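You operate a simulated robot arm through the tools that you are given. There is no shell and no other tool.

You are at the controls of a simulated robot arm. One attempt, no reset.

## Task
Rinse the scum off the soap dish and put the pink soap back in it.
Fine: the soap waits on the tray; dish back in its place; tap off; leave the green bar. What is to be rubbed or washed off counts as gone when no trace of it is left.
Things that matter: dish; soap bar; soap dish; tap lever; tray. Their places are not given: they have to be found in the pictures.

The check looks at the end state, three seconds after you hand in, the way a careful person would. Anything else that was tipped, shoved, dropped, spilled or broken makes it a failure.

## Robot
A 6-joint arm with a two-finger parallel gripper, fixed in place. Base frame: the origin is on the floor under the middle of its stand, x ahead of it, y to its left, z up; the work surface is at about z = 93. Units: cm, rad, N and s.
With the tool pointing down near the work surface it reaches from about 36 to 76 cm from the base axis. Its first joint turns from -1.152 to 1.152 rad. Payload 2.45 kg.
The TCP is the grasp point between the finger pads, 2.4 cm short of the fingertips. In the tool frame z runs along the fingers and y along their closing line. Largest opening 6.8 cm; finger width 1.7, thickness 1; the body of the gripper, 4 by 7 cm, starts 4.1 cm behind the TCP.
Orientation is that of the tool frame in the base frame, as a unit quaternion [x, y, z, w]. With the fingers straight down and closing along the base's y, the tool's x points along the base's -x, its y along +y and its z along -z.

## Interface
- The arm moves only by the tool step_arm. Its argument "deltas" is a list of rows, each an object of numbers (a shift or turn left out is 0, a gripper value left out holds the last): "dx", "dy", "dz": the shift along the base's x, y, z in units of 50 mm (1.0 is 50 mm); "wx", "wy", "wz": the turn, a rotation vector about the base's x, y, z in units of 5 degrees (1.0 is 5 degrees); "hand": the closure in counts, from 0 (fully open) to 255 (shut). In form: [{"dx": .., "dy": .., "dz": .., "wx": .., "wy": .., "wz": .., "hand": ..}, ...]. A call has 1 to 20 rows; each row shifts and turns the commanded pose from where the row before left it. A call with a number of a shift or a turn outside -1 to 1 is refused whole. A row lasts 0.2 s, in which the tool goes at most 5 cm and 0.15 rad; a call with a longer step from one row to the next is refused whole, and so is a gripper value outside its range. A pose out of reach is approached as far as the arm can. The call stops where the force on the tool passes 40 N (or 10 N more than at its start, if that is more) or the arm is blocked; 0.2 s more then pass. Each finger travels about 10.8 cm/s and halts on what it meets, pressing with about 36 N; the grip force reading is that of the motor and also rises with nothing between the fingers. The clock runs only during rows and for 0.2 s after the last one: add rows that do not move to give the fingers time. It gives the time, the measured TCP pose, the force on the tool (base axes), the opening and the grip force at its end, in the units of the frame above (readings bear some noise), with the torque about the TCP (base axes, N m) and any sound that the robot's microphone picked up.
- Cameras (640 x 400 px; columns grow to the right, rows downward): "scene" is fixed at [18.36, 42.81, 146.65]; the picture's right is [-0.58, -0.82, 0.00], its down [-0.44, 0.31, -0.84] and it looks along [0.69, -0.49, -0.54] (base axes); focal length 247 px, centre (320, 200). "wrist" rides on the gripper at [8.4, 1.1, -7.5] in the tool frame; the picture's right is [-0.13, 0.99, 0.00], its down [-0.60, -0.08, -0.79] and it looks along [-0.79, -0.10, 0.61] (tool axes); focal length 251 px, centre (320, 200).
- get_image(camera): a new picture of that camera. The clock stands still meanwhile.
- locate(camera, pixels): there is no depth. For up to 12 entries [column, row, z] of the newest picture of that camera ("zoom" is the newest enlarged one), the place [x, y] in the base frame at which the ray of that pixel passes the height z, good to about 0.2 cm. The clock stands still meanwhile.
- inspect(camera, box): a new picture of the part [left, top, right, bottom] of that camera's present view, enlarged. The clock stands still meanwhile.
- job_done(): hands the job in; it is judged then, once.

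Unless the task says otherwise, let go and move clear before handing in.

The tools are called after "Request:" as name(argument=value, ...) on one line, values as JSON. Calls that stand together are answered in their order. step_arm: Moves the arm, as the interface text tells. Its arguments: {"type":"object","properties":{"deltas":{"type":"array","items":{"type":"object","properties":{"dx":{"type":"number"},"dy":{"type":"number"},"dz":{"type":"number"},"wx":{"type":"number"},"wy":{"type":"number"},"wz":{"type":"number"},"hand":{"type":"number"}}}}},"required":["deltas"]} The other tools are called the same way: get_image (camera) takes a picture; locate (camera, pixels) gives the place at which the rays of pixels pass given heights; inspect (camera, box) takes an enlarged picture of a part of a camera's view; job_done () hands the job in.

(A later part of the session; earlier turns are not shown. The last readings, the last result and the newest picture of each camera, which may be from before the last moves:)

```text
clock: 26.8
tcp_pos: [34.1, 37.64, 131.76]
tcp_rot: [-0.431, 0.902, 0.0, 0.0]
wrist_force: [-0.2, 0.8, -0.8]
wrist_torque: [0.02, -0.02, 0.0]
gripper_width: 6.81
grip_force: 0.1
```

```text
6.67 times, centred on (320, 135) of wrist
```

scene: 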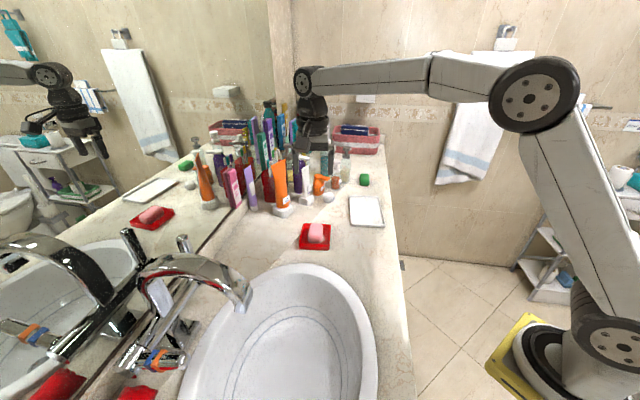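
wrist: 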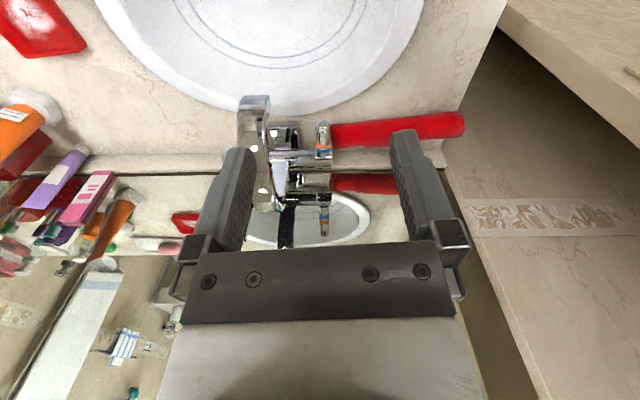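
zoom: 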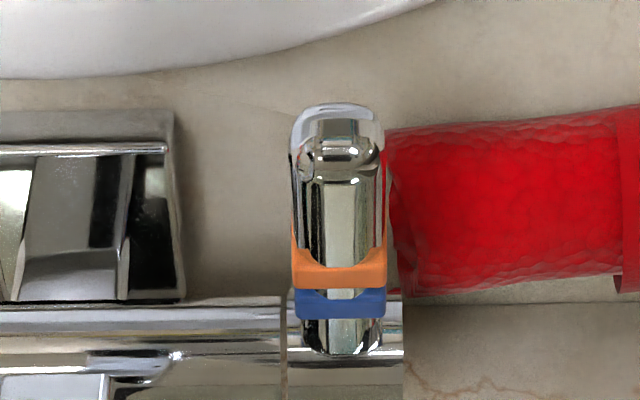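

At 51 degrees of yaw the tap body is square to the picture; the banded lever's tip triangulates to about (44.9,48.7,106.5), pointing straight out from the knob. I'll bring partly closed fingers above the lever, astride it.

Request:
step_arm(deltas=[{"dx": 0.403, "dy": 0.418, "dz": -0.45, "hand": 85}, {"dx": 0.403, "dy": 0.418, "dz": -0.45}, {"dx": 0.403, "dy": 0.418, "dz": -0.45}, {"dx": 0.403, "dy": 0.418, "dz": -0.45}, {"dx": 0.403, "dy": 0.418, "dz": -0.45}, {"dx": 0.403, "dy": 0.418, "dz": -0.45}, {}])

Request:
get_image(camera="wrist")

Request:
inspect(camera="scene", box=[80, 200, 300, 400])

```text
clock: 28.4
tcp_pos: [46.53, 50.24, 118.37]
tcp_rot: [-0.43, 0.903, 0.001, 0.0]
wrist_force: [0.6, 0.8, 0.2]
wrist_torque: [-0.03, -0.01, 0.0]
gripper_width: 4.55
grip_force: 0.1
```

```text
taken
```

wrist: 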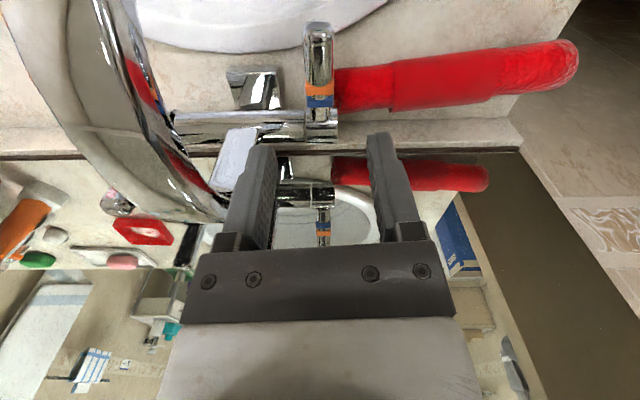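

```text
2.00 times, centred on (190, 300) of scene
```

zoom: 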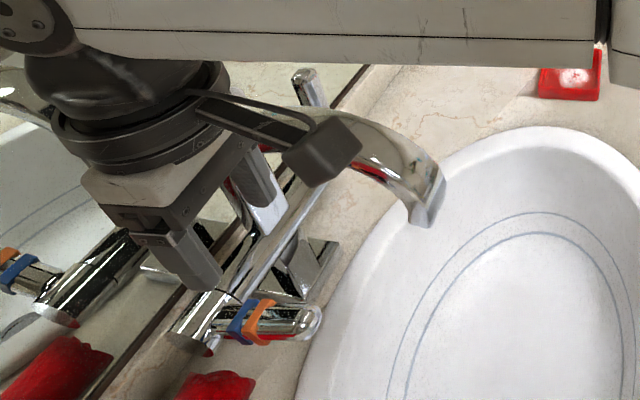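

The lever tip re-triangulates to (44.9,48.7,106.5), so the fingers are about 0.3 cm off centre. I'll correct and lower astride it.

Request:
step_arm(deltas=[{"dx": -0.04, "dy": 0.03, "dz": -0.7}, {"dz": -0.7}, {"dz": -0.5}, {}])

Request:
get_image(camera="wrist")

Request:
inspect(camera="scene", box=[80, 260, 240, 400])

```text
clock: 29.4
tcp_pos: [46.18, 50.34, 108.88]
tcp_rot: [-0.43, 0.903, 0.0, 0.0]
wrist_force: [-0.5, -0.1, 0.2]
wrist_torque: [0.0, -0.02, -0.04]
gripper_width: 4.51
grip_force: 0.1
```

```text
taken
```

wrist: 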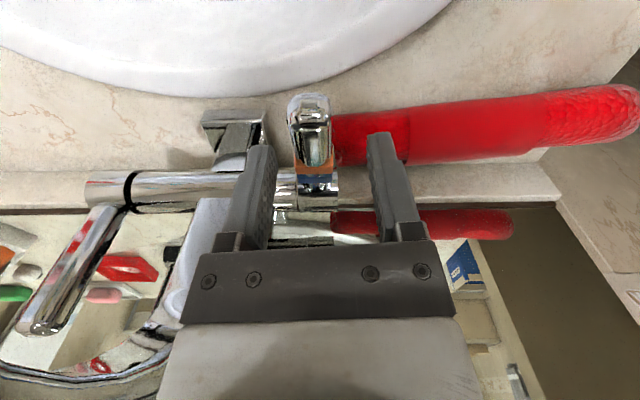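

```text
2.86 times, centred on (160, 330) of scene
```

zoom: 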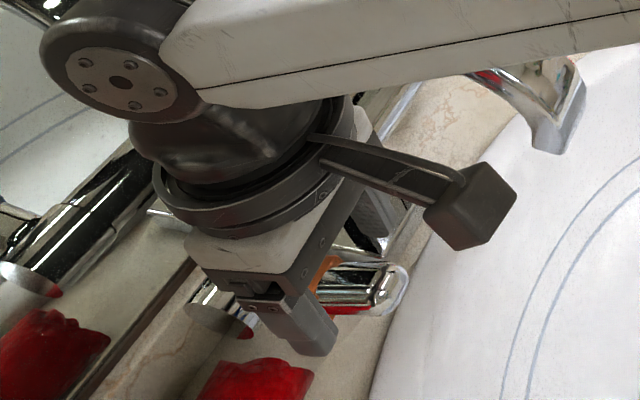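

The lever (tip at wrist (310,95)) lies between the fingers, a few pixels left of centre. I'll nudge back and lower to lever height.

Request:
step_arm(deltas=[{"dx": 0.035, "dy": -0.035, "dz": -0.3}, {"dz": -0.26}, {}])

Request:
get_image(camera="wrist")

Request:
inspect(camera="scene", box=[80, 260, 240, 400])

```text
clock: 30.2
tcp_pos: [46.37, 50.38, 105.95]
tcp_rot: [-0.43, 0.903, -0.001, 0.001]
wrist_force: [0.0, -0.2, -0.2]
wrist_torque: [-0.03, 0.01, -0.03]
gripper_width: 4.55
grip_force: 0.1
```

```text
taken
```

wrist: 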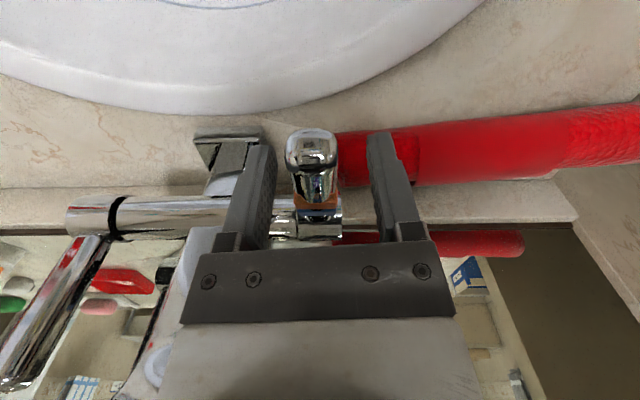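

```text
2.86 times, centred on (160, 330) of scene
```

zoom: 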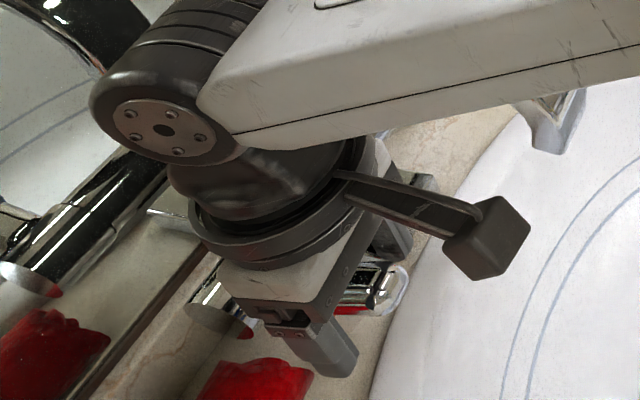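

The lever is at pad height and about 0.25 cm left of the finger midline. I'll shift a little and close on it.

Request:
step_arm(deltas=[{"dx": 0.035, "dy": -0.035}, {"hand": 150}, {"hand": 190}, {}, {}])

Request:
get_image(camera="wrist")

```text
clock: 31.4
tcp_pos: [46.56, 50.08, 105.93]
tcp_rot: [-0.431, 0.903, 0.0, 0.0]
wrist_force: [-0.8, 0.9, -2.0]
wrist_torque: [-0.12, -0.07, -0.88]
gripper_width: 2.59
grip_force: 41.2
```

```text
taken
```

wrist: 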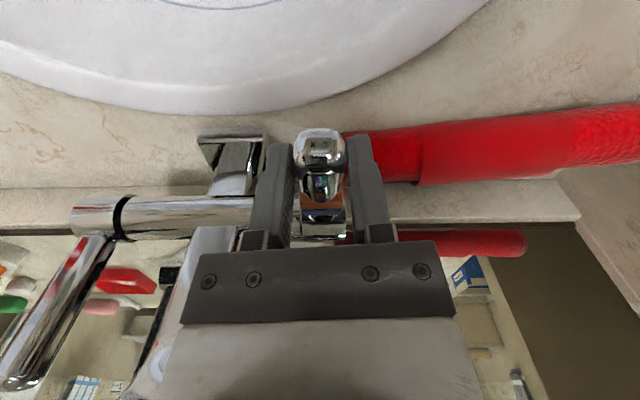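

The lever is gripped at 2.6 cm. I'll lift gently by about a centimetre to see if it turns, watching force and sound.

Request:
step_arm(deltas=[{"dz": 0.06}, {"dz": 0.06}, {"dz": 0.06}, {}])

Request:
get_image(camera="wrist")

Request:
get_image(camera="scene")

```text
clock: 32.4
tcp_pos: [46.52, 49.95, 106.76]
tcp_rot: [-0.431, 0.902, 0.0, -0.001]
wrist_force: [0.2, 17.9, -15.3]
wrist_torque: [-0.5, 0.46, -0.83]
gripper_width: 2.57
grip_force: 41.0
```

```text
taken
```

wrist: 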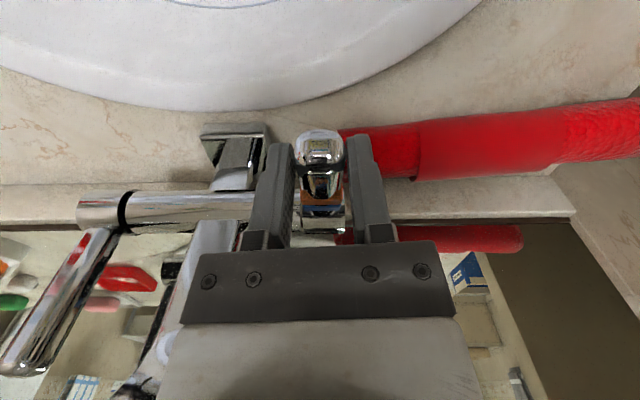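

```text
taken
```

scene: 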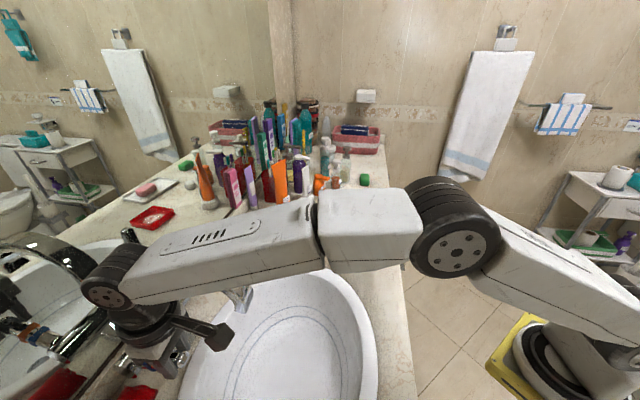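

Lifting 0.8 cm gives 15–18 N of resistance and the lever seems to follow the fingers; no sound yet. I'll continue along the arc, upward and slightly back towards the mirror.

Request:
step_arm(deltas=[{"dx": 0.03, "dy": 0.04, "dz": 0.08}, {"dx": 0.03, "dy": 0.04, "dz": 0.08}, {}])

Request:
get_image(camera="wrist")

```text
clock: 33.2
tcp_pos: [46.62, 50.21, 107.66]
tcp_rot: [-0.431, 0.902, -0.002, -0.001]
wrist_force: [-9.6, -1.3, -9.8]
wrist_torque: [-1.01, 0.75, -0.81]
gripper_width: 2.57
grip_force: 40.5
```

```text
taken
```

wrist: 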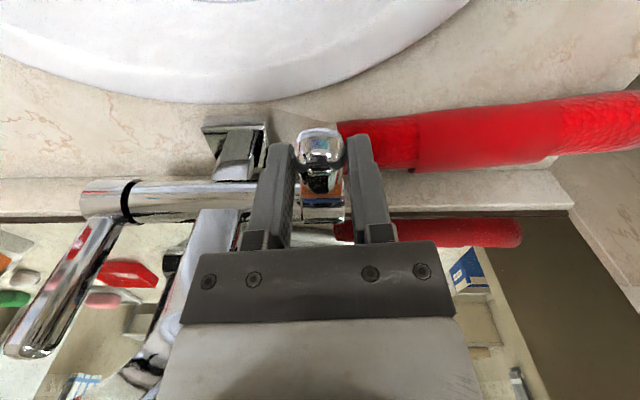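

The lever turns with the hand: 1.7 cm up with a modest ~10 N. I'll check the spout outlet for water.

Request:
inspect(camera="scene", box=[140, 270, 280, 390])

Request:
step_arm(deltas=[{"dx": 0.03, "dy": 0.035, "dz": 0.08, "wz": 0}, {"dx": 0.03, "dy": 0.035, "dz": 0.08}, {"dx": 0.03, "dy": 0.035, "dz": 0.08}, {}])

Request:
inspect(camera="scene", box=[140, 270, 280, 390])

```text
3.33 times, centred on (210, 330) of scene
```

zoom: 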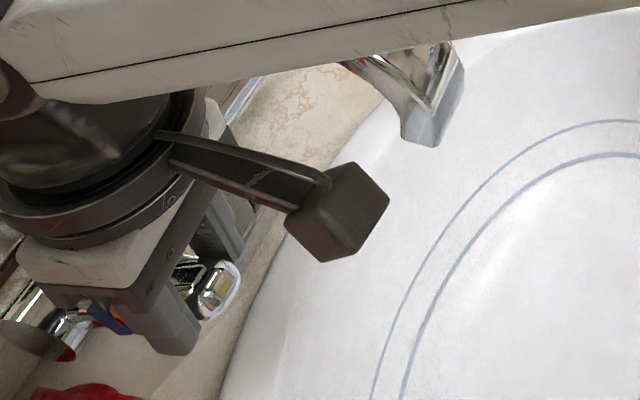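

```text
clock: 34.2
tcp_pos: [47.23, 50.76, 108.87]
tcp_rot: [-0.431, 0.902, -0.001, -0.001]
wrist_force: [-3.5, 3.2, -13.7]
wrist_torque: [-1.0, 0.58, -0.84]
gripper_width: 2.57
grip_force: 40.9
```

```text
3.33 times, centred on (210, 330) of scene
```

zoom: 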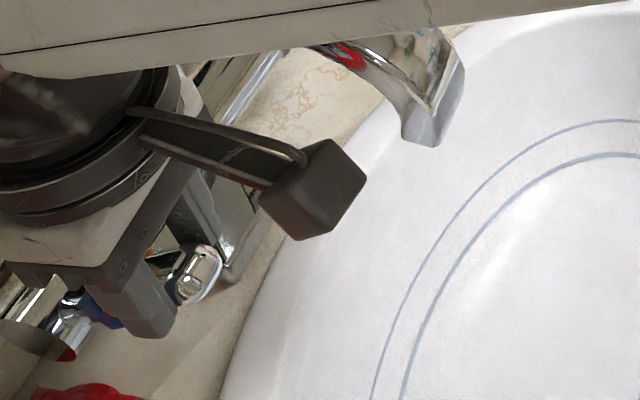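

The lever has gone up about 3 cm with steady ~14 N resistance and no water yet. I'll carry on along the arc and check.

Request:
step_arm(deltas=[{"dx": 0.045, "dy": 0.055, "dz": 0.09}, {"dx": 0.045, "dy": 0.055, "dz": 0.09}, {"dx": 0.045, "dy": 0.055, "dz": 0.09}, {}])

Request:
inspect(camera="scene", box=[140, 270, 280, 390])

Request:
get_image(camera="wrist")

```text
clock: 35.2
tcp_pos: [47.95, 51.43, 110.2]
tcp_rot: [-0.43, 0.903, -0.001, -0.001]
wrist_force: [-0.5, -10.7, -9.3]
wrist_torque: [-1.16, 0.56, -0.81]
gripper_width: 2.53
grip_force: 41.1
```

```text
3.33 times, centred on (210, 330) of scene
```

zoom: 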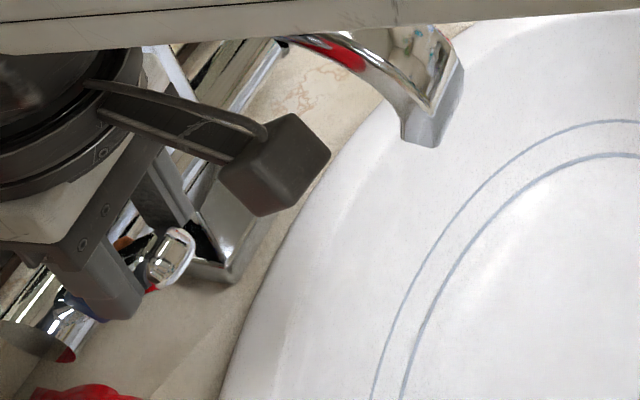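

```text
taken
```

wrist: 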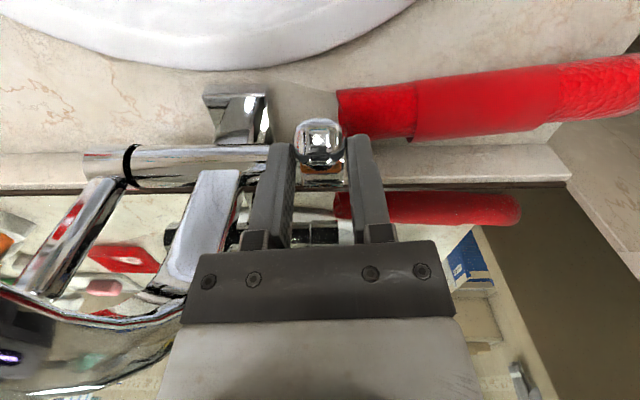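

The lever is up about 40 degrees now, with no water at the spout (zoom 420,130) and no sound. I'll go a little further before concluding whether this is the flow lever.

Request:
step_arm(deltas=[{"dx": 0.07, "dy": 0.085, "dz": 0.085}, {"dx": 0.07, "dy": 0.085, "dz": 0.085}, {"dx": 0.07, "dy": 0.085, "dz": 0.085}, {}])

Request:
inspect(camera="scene", box=[140, 270, 280, 390])

Request:
get_image(camera="wrist")

```text
clock: 36.2
tcp_pos: [49.02, 52.54, 111.32]
tcp_rot: [-0.43, 0.903, -0.002, -0.001]
wrist_force: [8.7, -21.5, -3.1]
wrist_torque: [-1.35, 0.14, -0.76]
gripper_width: 2.52
grip_force: 41.5
```

```text
3.33 times, centred on (210, 330) of scene
```

zoom: 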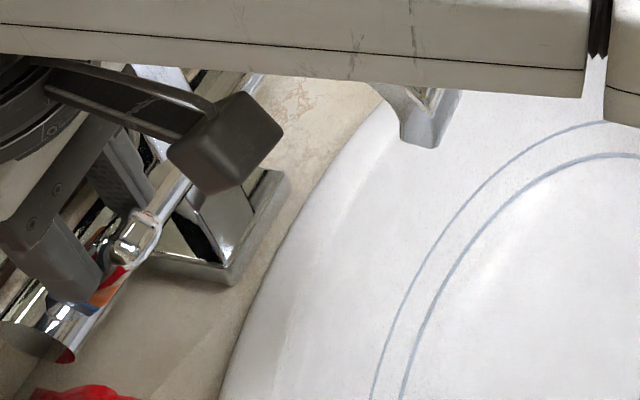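

```text
taken
```

wrist: 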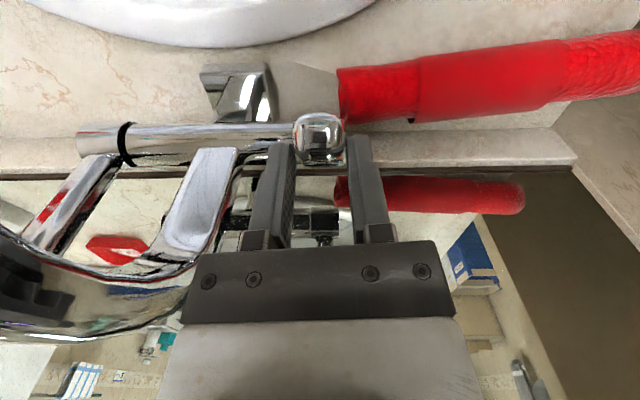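

At roughly 55–60 degrees there's still no water or sound, and side forces are building. I'll run the lever back the way it came to its starting angle.

Request:
step_arm(deltas=[{"dx": -0.07, "dy": -0.085, "dz": -0.085}, {"dx": -0.07, "dy": -0.085, "dz": -0.085}, {"dx": -0.07, "dy": -0.085, "dz": -0.085}, {"dx": -0.045, "dy": -0.055, "dz": -0.09}, {"dx": -0.045, "dy": -0.055, "dz": -0.09}, {"dx": -0.045, "dy": -0.055, "dz": -0.09}, {"dx": -0.03, "dy": -0.035, "dz": -0.08}, {"dx": -0.03, "dy": -0.035, "dz": -0.08}, {"dx": -0.03, "dy": -0.035, "dz": -0.08}, {"dx": -0.03, "dy": -0.04, "dz": -0.08}, {"dx": -0.03, "dy": -0.04, "dz": -0.08}, {"dz": -0.06}, {"dz": -0.06}, {"dz": -0.06}, {}])

Request:
get_image(camera="wrist")

Request:
inspect(camera="scene", box=[140, 270, 280, 390])

```text
clock: 38.3
tcp_pos: [49.31, 52.82, 108.49]
tcp_rot: [-0.426, 0.905, -0.004, 0.001]
wrist_force: [-3.4, -8.1, 2.7]
wrist_torque: [-0.34, 0.14, -0.91]
gripper_width: 2.51
grip_force: 41.0
out of reach, approached as far as the arm can: row 1, 2, 3, 4, 5, 6, 7, 9, 10
stopped in row 10: the force on the tool passed its limit at 43 N (the readings are from after the stop); the commanded pose is now the measured one
```

```text
taken
```

wrist: 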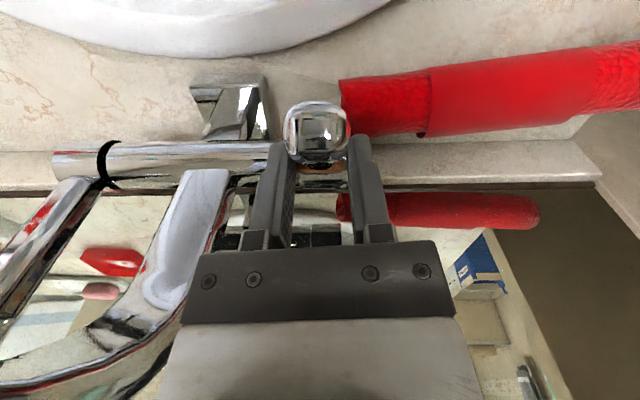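

```text
3.33 times, centred on (210, 330) of scene
```

zoom: 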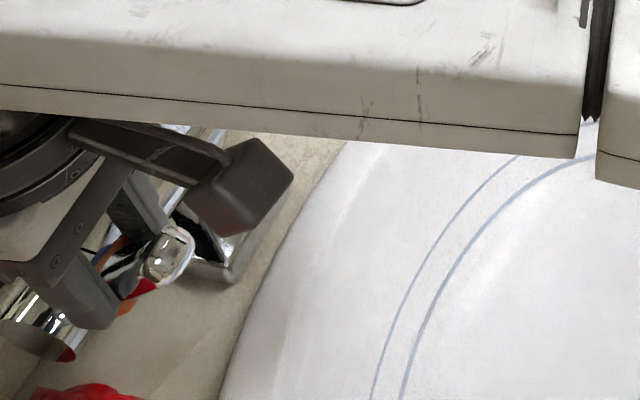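

The motion stopped at 43 N because the hand had slid along the lever; the lever is still at about 40–45 degrees. I'll follow a tighter arc from the current pose in small steps.

Request:
step_arm(deltas=[{"dx": -0.058, "dy": -0.071, "dz": -0.104}, {"dx": -0.05, "dy": -0.062, "dz": -0.114}, {}])

Request:
get_image(camera="wrist")

```text
clock: 39.1
tcp_pos: [49.41, 53.04, 107.79]
tcp_rot: [-0.427, 0.904, -0.003, 0.005]
wrist_force: [4.2, -15.3, 21.1]
wrist_torque: [0.32, -0.57, -0.81]
gripper_width: 2.53
grip_force: 40.5
out of reach, approached as far as the arm can: row 1, 2
```

```text
taken
```

wrist: 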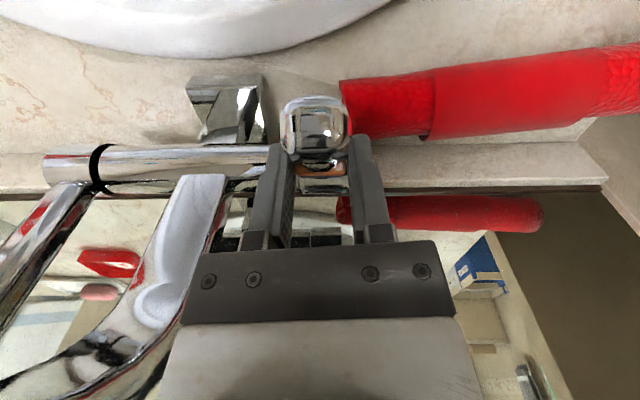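

The controller reports those poses as out of reach and the hand drifted the wrong way, so I'll let go of the lever, rise clear, and look at its angle.

Request:
step_arm(deltas=[{"hand": 85}, {}, {}, {"dz": 0.3}, {"dz": 0.5}, {"dz": 0.5}, {}])

Request:
get_image(camera="wrist")

Request:
get_image(camera="scene")

```text
clock: 40.7
tcp_pos: [48.39, 52.5, 113.58]
tcp_rot: [-0.428, 0.904, -0.003, 0.001]
wrist_force: [0.6, -1.0, -0.3]
wrist_torque: [0.0, 0.01, 0.01]
gripper_width: 4.53
grip_force: 0.1
out of reach, approached as far as the arm can: row 5, 6
```

```text
taken
```

wrist: 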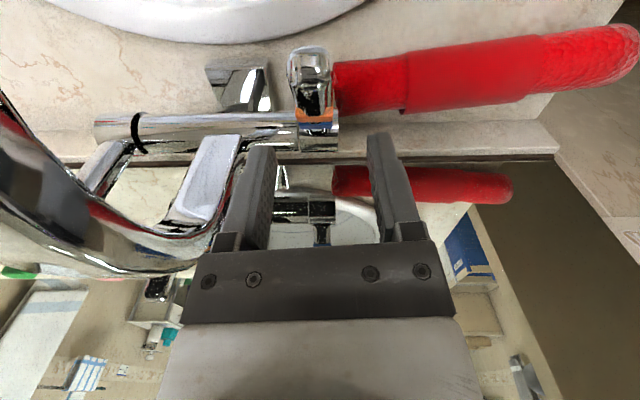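

```text
taken
```

scene: 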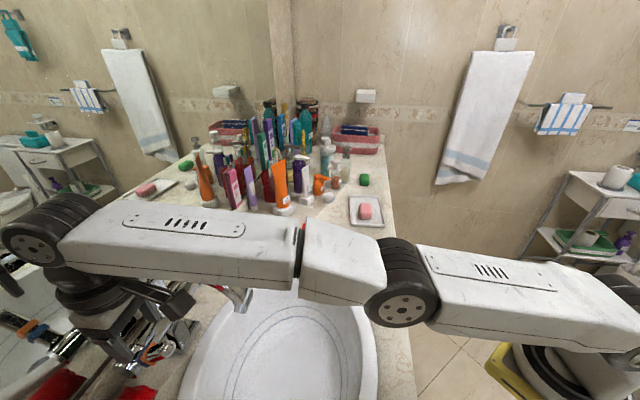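

The arm is almost fully stretched here, which explains the reach message. I'll back off to the earlier viewing pose to compare the lever's angle with before.

Request:
step_arm(deltas=[{"dx": -0.6, "dy": -0.6}, {"dx": -0.5, "dy": -0.5, "dz": 0.5}, {"dx": -0.5, "dy": -0.5, "dz": 0.7}, {"dx": -0.5, "dy": -0.5, "dz": 0.7}, {"dx": -0.4, "dy": -0.5, "dz": 0.7}, {"dx": -0.36, "dy": -0.37, "dz": 0.7}, {"dz": 0.3}, {}])

Request:
get_image(camera="wrist")

Request:
inspect(camera="wrist", box=[230, 90, 370, 178])

Request:
get_image(camera="scene")

Request:
inspect(camera="scene", box=[60, 220, 300, 400])

```text
clock: 42.5
tcp_pos: [34.32, 37.38, 131.82]
tcp_rot: [-0.428, 0.904, -0.003, 0.001]
wrist_force: [0.0, -1.2, -0.1]
wrist_torque: [-0.02, -0.02, 0.0]
gripper_width: 4.55
grip_force: 0.2
```

```text
taken
```

wrist: 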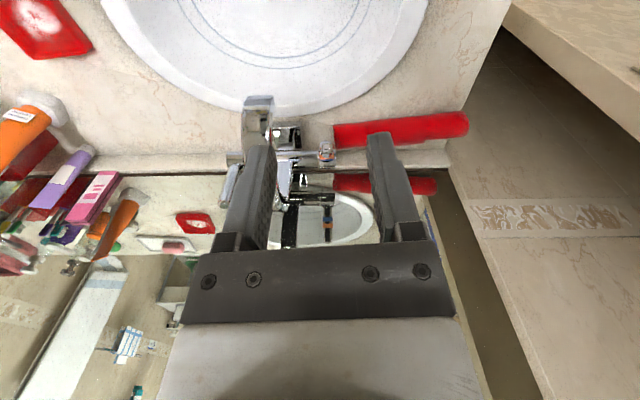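

```text
4.55 times, centred on (300, 134) of wrist
```

zoom: 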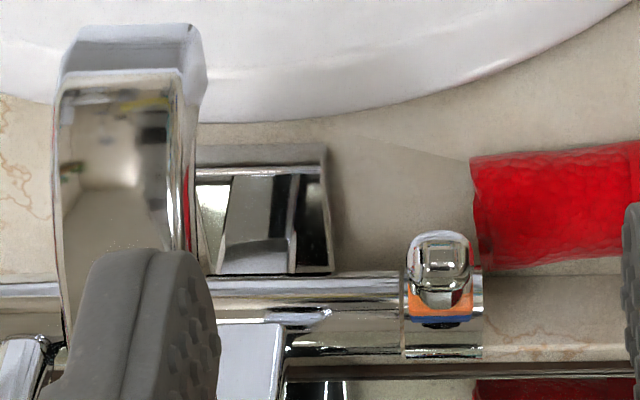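

```text
taken
```

scene: 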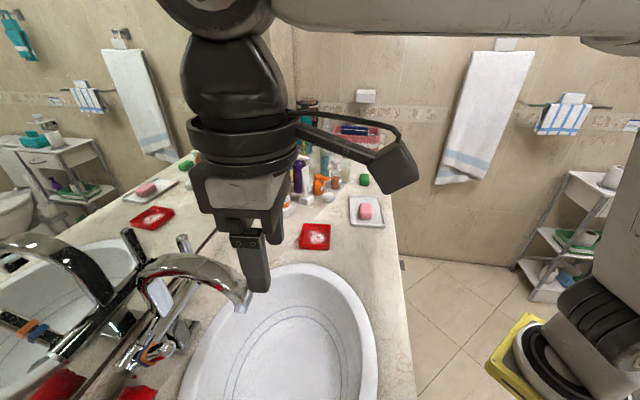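

```text
2.22 times, centred on (180, 310) of scene
```

zoom: 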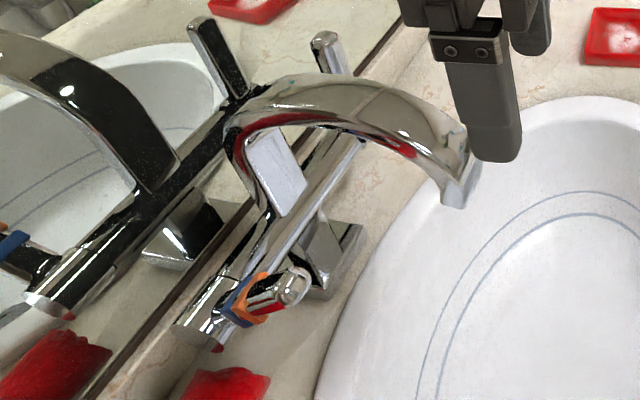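

The lever now points steeply up (about 48 degrees, originally about 18) and no water runs, so I need to set it back. I'll close the fingers, tilt the tool 20 degrees forward for reach, and press the lever down from above.

Request:
step_arm(deltas=[{"dx": 0.38, "dy": 0.4, "dz": -0.3, "wx": 0.777, "wy": -0.63, "hand": 255}, {"dx": 0.38, "dy": 0.4, "dz": -0.3, "wx": 0.777, "wy": -0.63}, {"dx": 0.38, "dy": 0.4, "dz": -0.3, "wx": 0.777, "wy": -0.63}, {"dx": 0.38, "dy": 0.4, "dz": -0.3, "wx": 0.777, "wy": -0.63}, {"dx": 0.38, "dy": 0.4, "dz": -0.3}, {"dx": 0.38, "dy": 0.4, "dz": -0.3}, {"dx": 0.2, "dy": 0.33, "dz": -0.4}, {}])

Request:
get_image(camera="wrist")

Request:
get_image(camera="scene")

```text
clock: 44.3
tcp_pos: [46.45, 50.87, 120.69]
tcp_rot: [-0.42, 0.891, 0.071, 0.158]
wrist_force: [-0.6, -0.3, -0.5]
wrist_torque: [-0.04, -0.04, 0.04]
gripper_width: 0.0
grip_force: 23.0
```

```text
taken
```

wrist: 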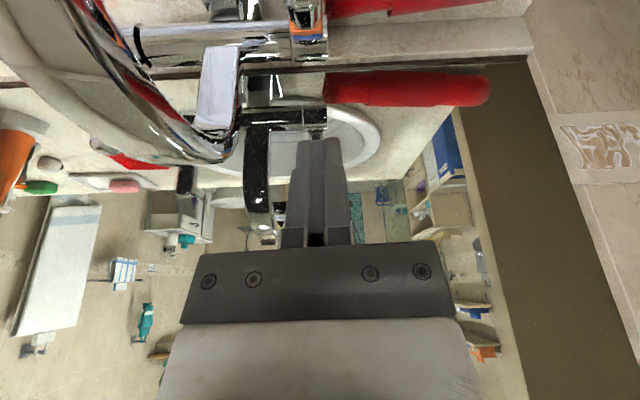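

```text
taken
```

scene: 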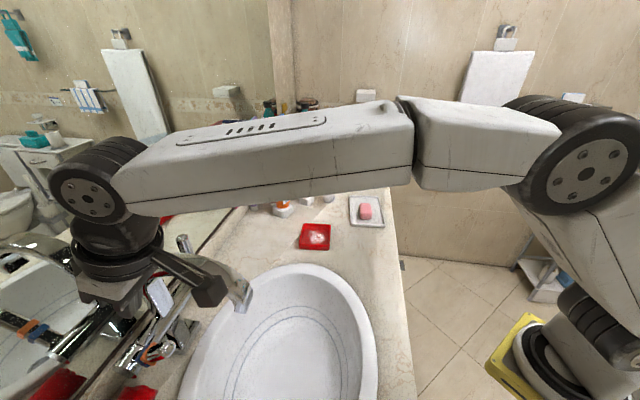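

No reach problem with the tilt. The fingertips are about 0.6 cm sideways from the lever's midline, so I'll shift and then press down slowly.

Request:
step_arm(deltas=[{"dx": 0.09, "dy": -0.073, "dz": -0.4}, {"dz": -0.4}, {"dz": -0.3}, {}])

Request:
get_image(camera="wrist")

Request:
inspect(camera="scene", box=[60, 260, 220, 400])

```text
clock: 45.3
tcp_pos: [47.15, 50.47, 115.14]
tcp_rot: [-0.421, 0.89, 0.072, 0.158]
wrist_force: [-0.6, 0.1, -0.1]
wrist_torque: [0.01, 0.01, 0.02]
gripper_width: 0.0
grip_force: 23.5
```

```text
taken
```

wrist: 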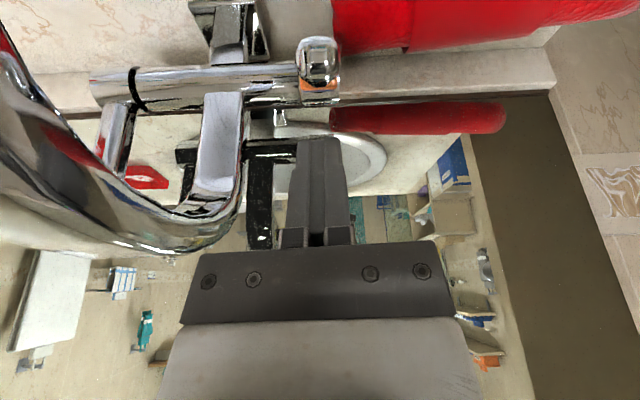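

```text
2.86 times, centred on (140, 330) of scene
```

zoom: 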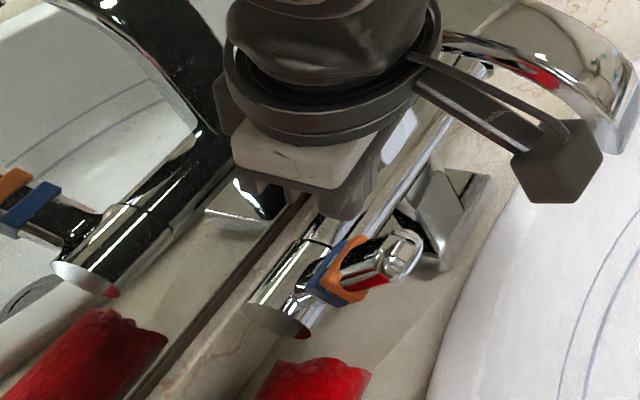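

From this view the lever's tip works out at about z=109, so its present angle is about 34 degrees. I'll move the fingertips out along the lever a little and go on down to meet it.

Request:
step_arm(deltas=[{"dx": -0.13, "dy": -0.155, "dz": -0.2}, {"dz": -0.3}, {"dz": -0.2}, {}])

Request:
inspect(camera="scene", box=[110, 320, 210, 382])

Request:
get_image(camera="wrist")

```text
clock: 46.3
tcp_pos: [46.57, 49.63, 111.69]
tcp_rot: [-0.42, 0.891, 0.071, 0.159]
wrist_force: [-15.8, -24.2, 25.4]
wrist_torque: [-0.49, 0.17, -0.18]
gripper_width: 0.01
grip_force: 23.2
```

```text
6.40 times, centred on (160, 351) of scene
```

zoom: 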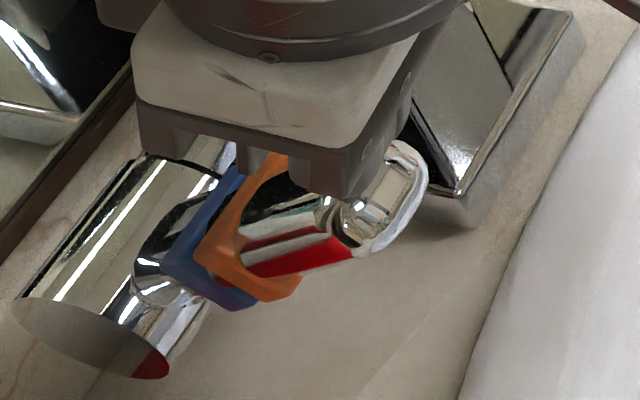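

```text
taken
```

wrist: 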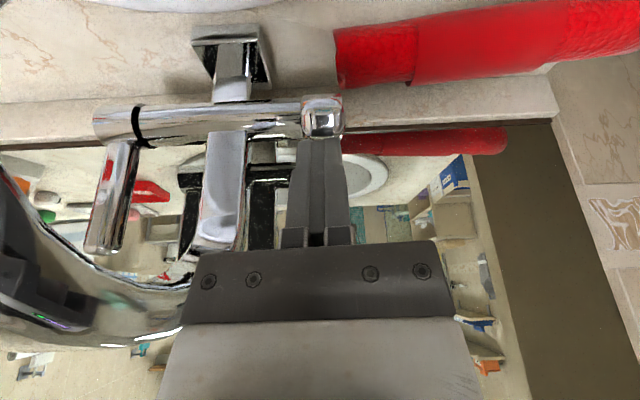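

The sideways push of about 29 N away from the mirror means I'm jammed on the lever's end, not on its top. I'll back up, move further in over the lever, and press again.

Request:
step_arm(deltas=[{"dz": 0.3}, {"dz": 0.4}, {"dx": 0.25, "dy": 0.31}, {"dx": 0.07, "dy": 0.08}, {}])

Request:
get_image(camera="wrist")

Request:
inspect(camera="scene", box=[90, 290, 210, 390])

```text
clock: 47.5
tcp_pos: [48.07, 51.76, 115.14]
tcp_rot: [-0.42, 0.891, 0.071, 0.158]
wrist_force: [0.4, 0.1, 0.6]
wrist_torque: [-0.04, 0.04, -0.04]
gripper_width: 0.0
grip_force: 23.6
```

```text
taken
```

wrist: 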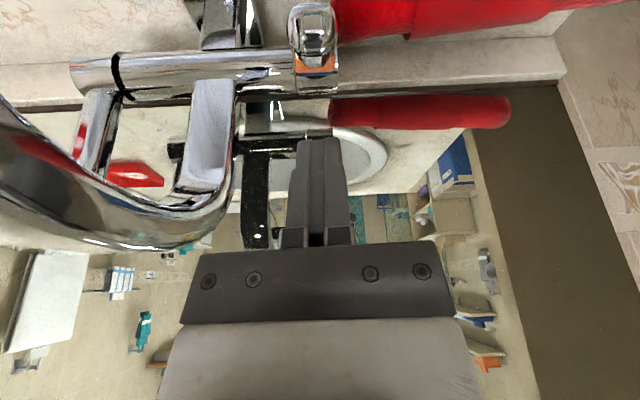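

```text
4.00 times, centred on (150, 340) of scene
```

zoom: 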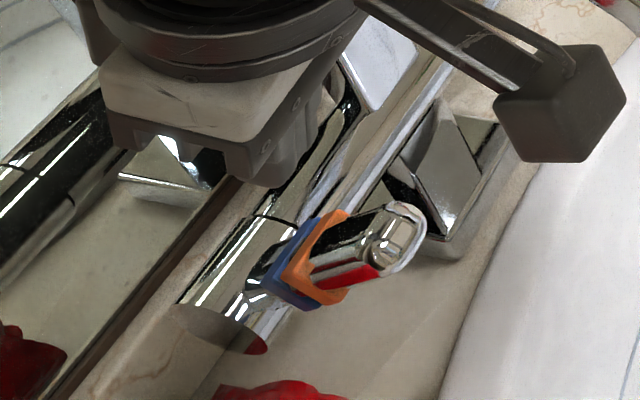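

Now the fingertips are about 5 cm from the axis, above the lever's body. I'll press straight down.

Request:
step_arm(deltas=[{"dx": 0.045, "dy": -0.037, "dz": -0.3}, {"dz": -0.3}, {"dz": -0.1}, {"dz": -0.1}, {}])

Request:
inspect(camera="scene", box=[110, 320, 210, 382])

Request:
get_image(camera="wrist")

```text
clock: 48.7
tcp_pos: [48.33, 51.6, 111.08]
tcp_rot: [-0.421, 0.89, 0.072, 0.157]
wrist_force: [-0.4, -1.3, 0.8]
wrist_torque: [0.0, 0.02, 0.01]
gripper_width: 0.0
grip_force: 23.8
```

```text
6.40 times, centred on (160, 351) of scene
```

zoom: 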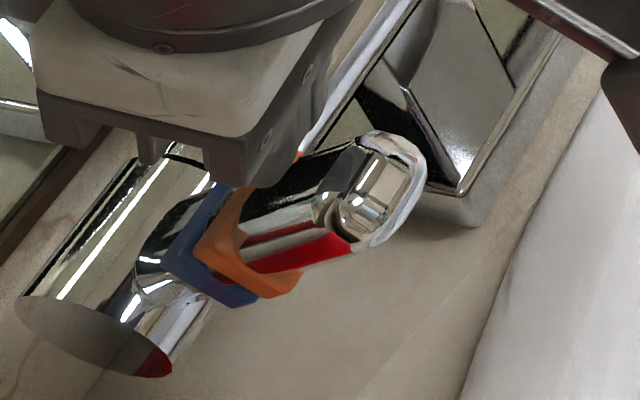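

```text
taken
```

wrist: 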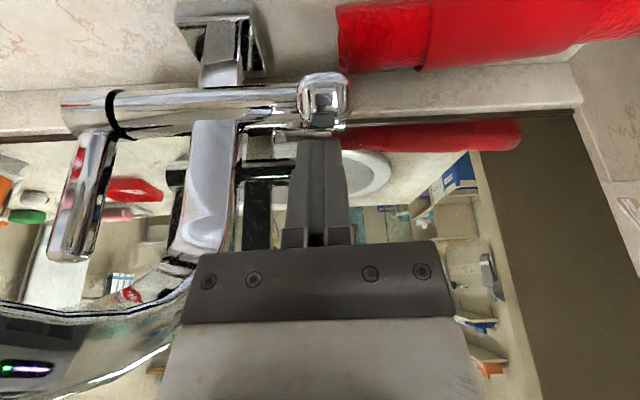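

No contact yet; the fingertips are just above the lever. I'll keep lowering in small steps.

Request:
step_arm(deltas=[{"dz": -0.1}, {"dz": -0.1}, {"dz": -0.1}, {}])

Request:
inspect(camera="scene", box=[110, 320, 210, 382])

```text
clock: 49.7
tcp_pos: [48.33, 51.52, 109.58]
tcp_rot: [-0.42, 0.891, 0.072, 0.158]
wrist_force: [-0.4, -0.1, 0.3]
wrist_torque: [0.03, 0.02, -0.02]
gripper_width: 0.02
grip_force: 24.5
```

```text
6.40 times, centred on (160, 351) of scene
```

zoom: 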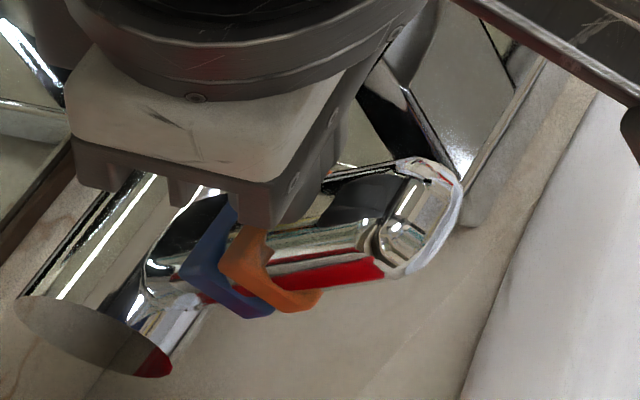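

The lever is coming down now (tip moved from zoom (415,170) to (445,210); its original was about (510,260)). I'll continue in small steps towards that.

Request:
step_arm(deltas=[{"dz": -0.1}, {"dz": -0.1}, {}])

Request:
inspect(camera="scene", box=[110, 320, 210, 382])

```text
clock: 50.5
tcp_pos: [48.24, 51.5, 108.63]
tcp_rot: [-0.421, 0.89, 0.073, 0.158]
wrist_force: [0.8, -0.7, -0.1]
wrist_torque: [-0.02, -0.02, 0.0]
gripper_width: 0.0
grip_force: 23.6
```

```text
6.40 times, centred on (160, 351) of scene
```

zoom: 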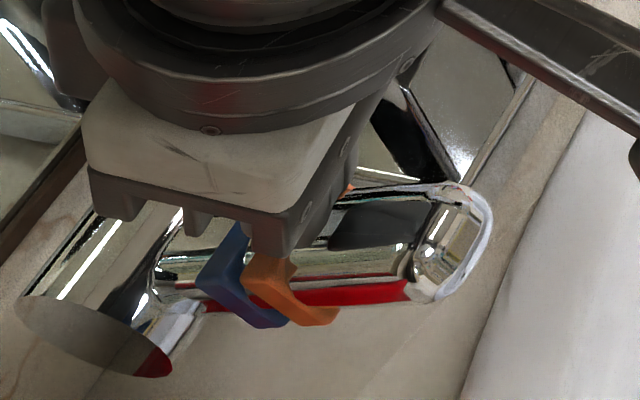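

The tip's right edge is at (490,235) against (518,250) originally, so a bit more is needed.

Request:
step_arm(deltas=[{"dz": -0.08}, {"dz": -0.05}, {}])

Request:
inspect(camera="scene", box=[110, 320, 210, 382])

```text
clock: 51.3
tcp_pos: [48.24, 51.59, 108.04]
tcp_rot: [-0.42, 0.891, 0.072, 0.158]
wrist_force: [0.8, 0.0, 0.1]
wrist_torque: [-0.01, -0.02, -0.03]
gripper_width: 0.0
grip_force: 22.9
```

```text
6.40 times, centred on (160, 351) of scene
```

zoom: 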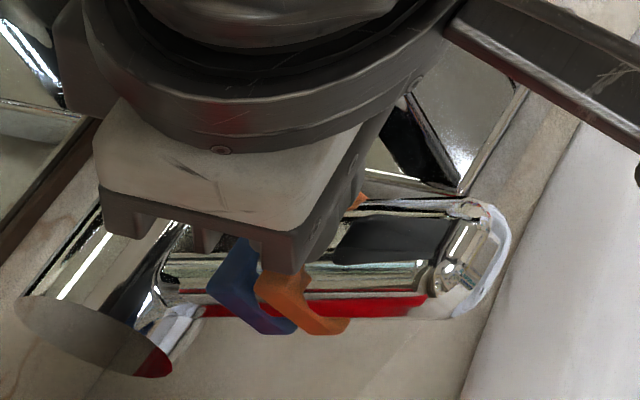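

Right edge now (512,245), almost at the original (518,255). One more small nudge, then I'll rise to compare unobstructed.

Request:
step_arm(deltas=[{"dz": -0.04}, {}])

Request:
inspect(camera="scene", box=[110, 320, 210, 382])

```text
clock: 51.9
tcp_pos: [48.17, 51.57, 107.77]
tcp_rot: [-0.42, 0.891, 0.071, 0.158]
wrist_force: [-0.2, 1.0, -0.1]
wrist_torque: [0.01, 0.01, -0.02]
gripper_width: 0.04
grip_force: 23.8
```

```text
6.40 times, centred on (160, 351) of scene
```

zoom: 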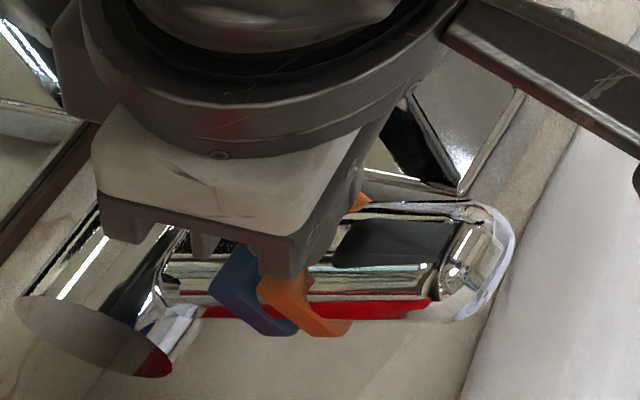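

The lever matches its starting view to within a degree or two. I'll probe a little further down to learn whether it was at its lower stop or whether down opens the water.

Request:
step_arm(deltas=[{"dz": -0.05}, {"dz": -0.05}, {}])

Request:
inspect(camera="scene", box=[110, 320, 210, 382])

Request:
inspect(camera="scene", box=[140, 270, 280, 390])

```text
clock: 52.7
tcp_pos: [48.29, 51.72, 107.68]
tcp_rot: [-0.42, 0.89, 0.074, 0.161]
wrist_force: [0.4, 1.0, 17.0]
wrist_torque: [0.03, 0.02, 0.0]
gripper_width: 0.01
grip_force: 23.2
```

```text
6.40 times, centred on (160, 351) of scene
```

zoom: 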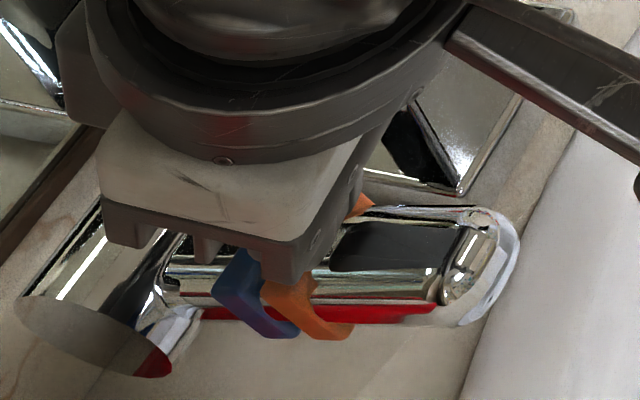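

```text
3.33 times, centred on (210, 330) of scene
```

zoom: 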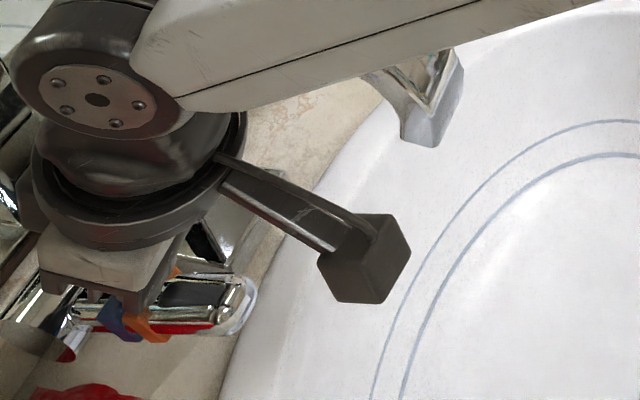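

Pressing further gives 17 N with no movement, so the banded lever is back on its lower stop as at the start. I'll leave it and go to the plain upright lever, flying well clear of the spout and tilting the tool to 60 degrees for reach.

Request:
step_arm(deltas=[{"dz": 0.5}, {"dz": 0.8}, {"dz": 0.8}, {"dx": -0.4, "dy": -0.5, "dz": 0.3}, {"dx": -0.4, "dy": -0.5, "dz": 0.3}, {"dx": -0.4, "dy": -0.5, "dz": 0.3}, {"dx": -0.4, "dy": -0.5, "dz": 0.3}, {"dx": -0.4, "dy": -0.5, "dz": 0.3}, {"dx": -0.4, "dy": -0.5, "dz": 0.3}, {"dx": 0.622, "dy": -0.504, "wx": 0.777, "wy": -0.63}, {"dx": 0.622, "dy": -0.504, "wx": 0.777, "wy": -0.63}, {"dx": 0.622, "dy": -0.504, "wx": 0.777, "wy": -0.63}, {"dx": 0.622, "dy": -0.504, "wx": 0.777, "wy": -0.63}, {"dx": 0.622, "dy": -0.504, "wx": 0.777, "wy": -0.63, "hand": 60}, {"wx": 0.777, "wy": -0.63}, {"wx": 0.777, "wy": -0.63}, {}])

Request:
get_image(camera="wrist")

Request:
get_image(camera="scene")

Request:
inspect(camera="scene", box=[60, 220, 300, 400])

```text
clock: 56.3
tcp_pos: [51.95, 24.27, 126.91]
tcp_rot: [-0.377, 0.803, 0.197, 0.418]
wrist_force: [1.0, -0.6, 0.7]
wrist_torque: [0.02, -0.02, 0.01]
gripper_width: 5.19
grip_force: 0.1
```

```text
taken
```

wrist: 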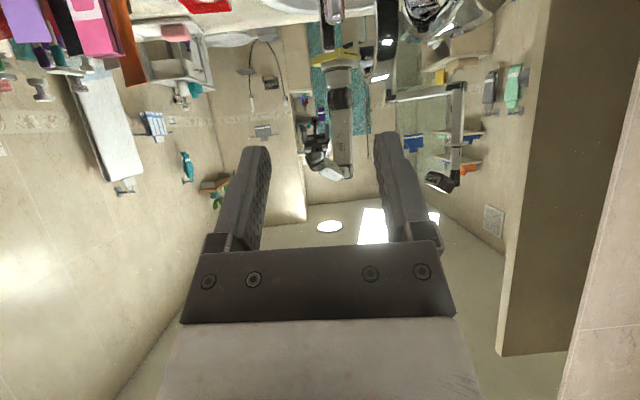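

```text
taken
```

scene: 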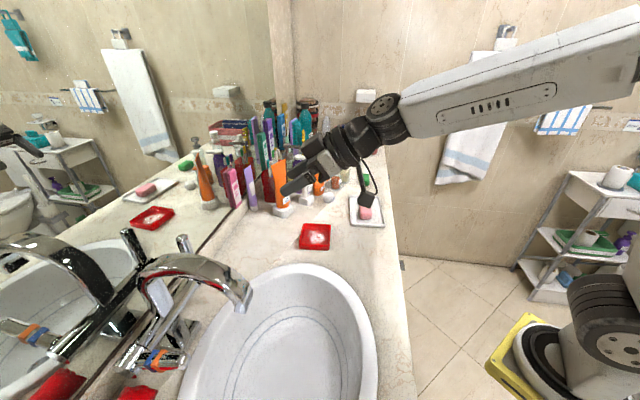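

```text
2.22 times, centred on (180, 310) of scene
```

zoom: 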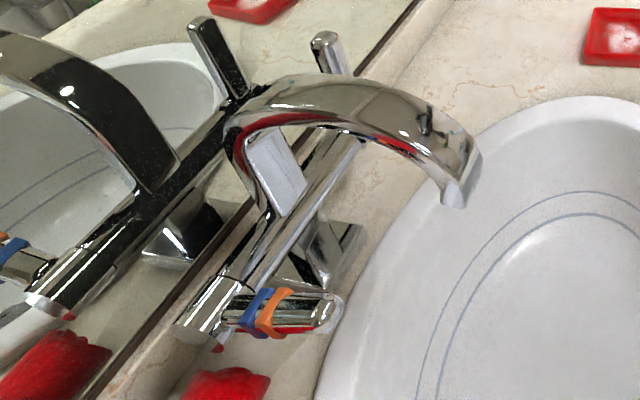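

The banded lever looks just as it did at the start (bands at zoom (265,312)). Now I'll bring the tilted hand down in front of the plain lever, about 10 cm short of it.

Request:
step_arm(deltas=[{"dx": 0.298, "dy": 0.48, "dz": -0.636}, {"dx": 0.298, "dy": 0.48, "dz": -0.636}, {"dx": 0.298, "dy": 0.48, "dz": -0.636}, {"dx": 0.298, "dy": 0.48, "dz": -0.636}, {"dx": 0.298, "dy": 0.48, "dz": -0.636}, {}])

Request:
get_image(camera="wrist")

Request:
get_image(camera="scene")

Request:
inspect(camera="scene", box=[100, 190, 340, 340])

```text
clock: 57.7
tcp_pos: [58.91, 36.27, 111.06]
tcp_rot: [-0.378, 0.802, 0.198, 0.418]
wrist_force: [0.3, -0.8, -1.2]
wrist_torque: [0.0, 0.0, -0.02]
gripper_width: 5.23
grip_force: 0.0
```

```text
taken
```

wrist: 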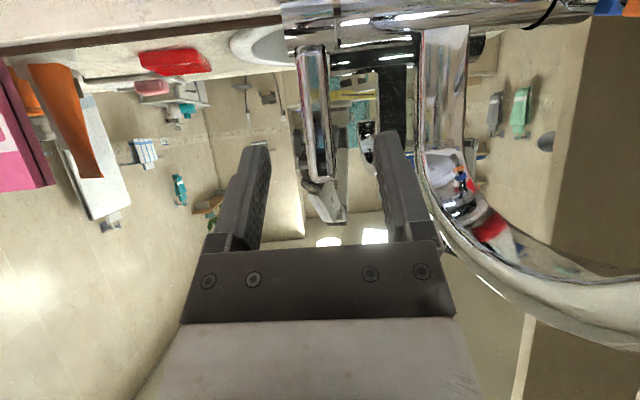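

```text
taken
```

scene: 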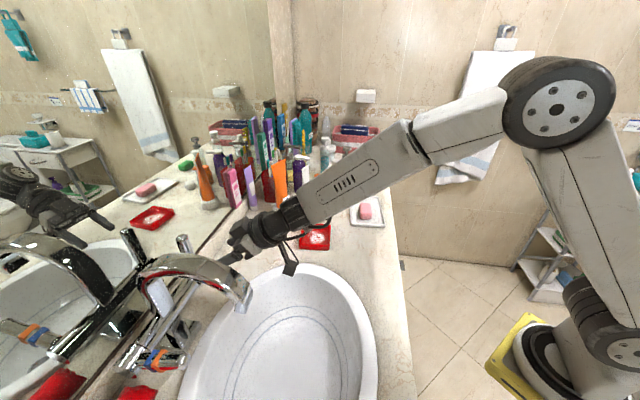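

```text
2.67 times, centred on (220, 265) of scene
```

zoom: 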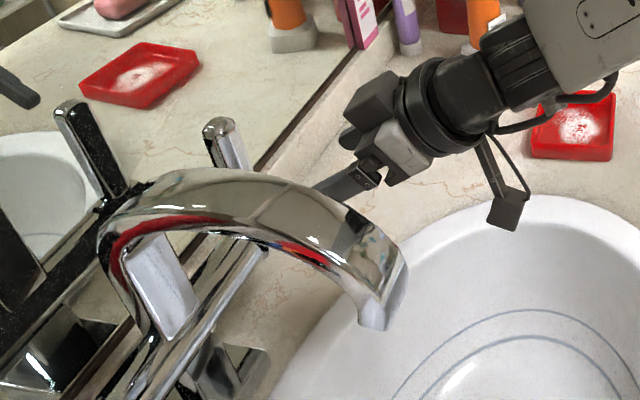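

The plain lever stands clearly between the fingers' directions at wrist (315,115), running from about (66,44,103) up to (65.6,42.9,113). I'll shift 1 cm sideways to line up and then advance astride it.

Request:
step_arm(deltas=[{"dx": 0.155, "dy": -0.126, "dz": -0.1}, {"dx": 0.4, "dy": 0.5}, {}])

Request:
get_image(camera="wrist")

```text
clock: 58.5
tcp_pos: [62.0, 38.14, 110.23]
tcp_rot: [-0.377, 0.802, 0.198, 0.418]
wrist_force: [0.3, 0.4, 0.0]
wrist_torque: [0.01, 0.0, 0.02]
gripper_width: 5.24
grip_force: 0.1
```

```text
taken
```

wrist: 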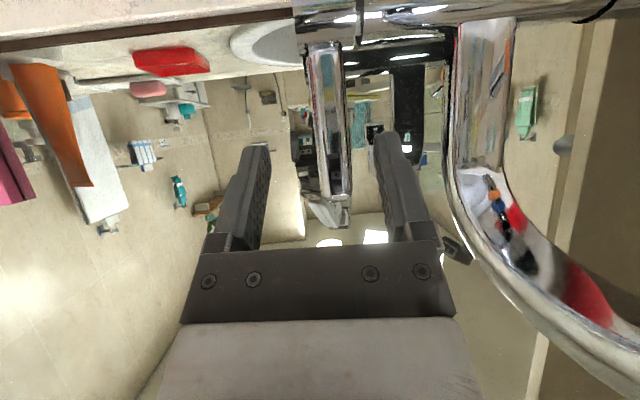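

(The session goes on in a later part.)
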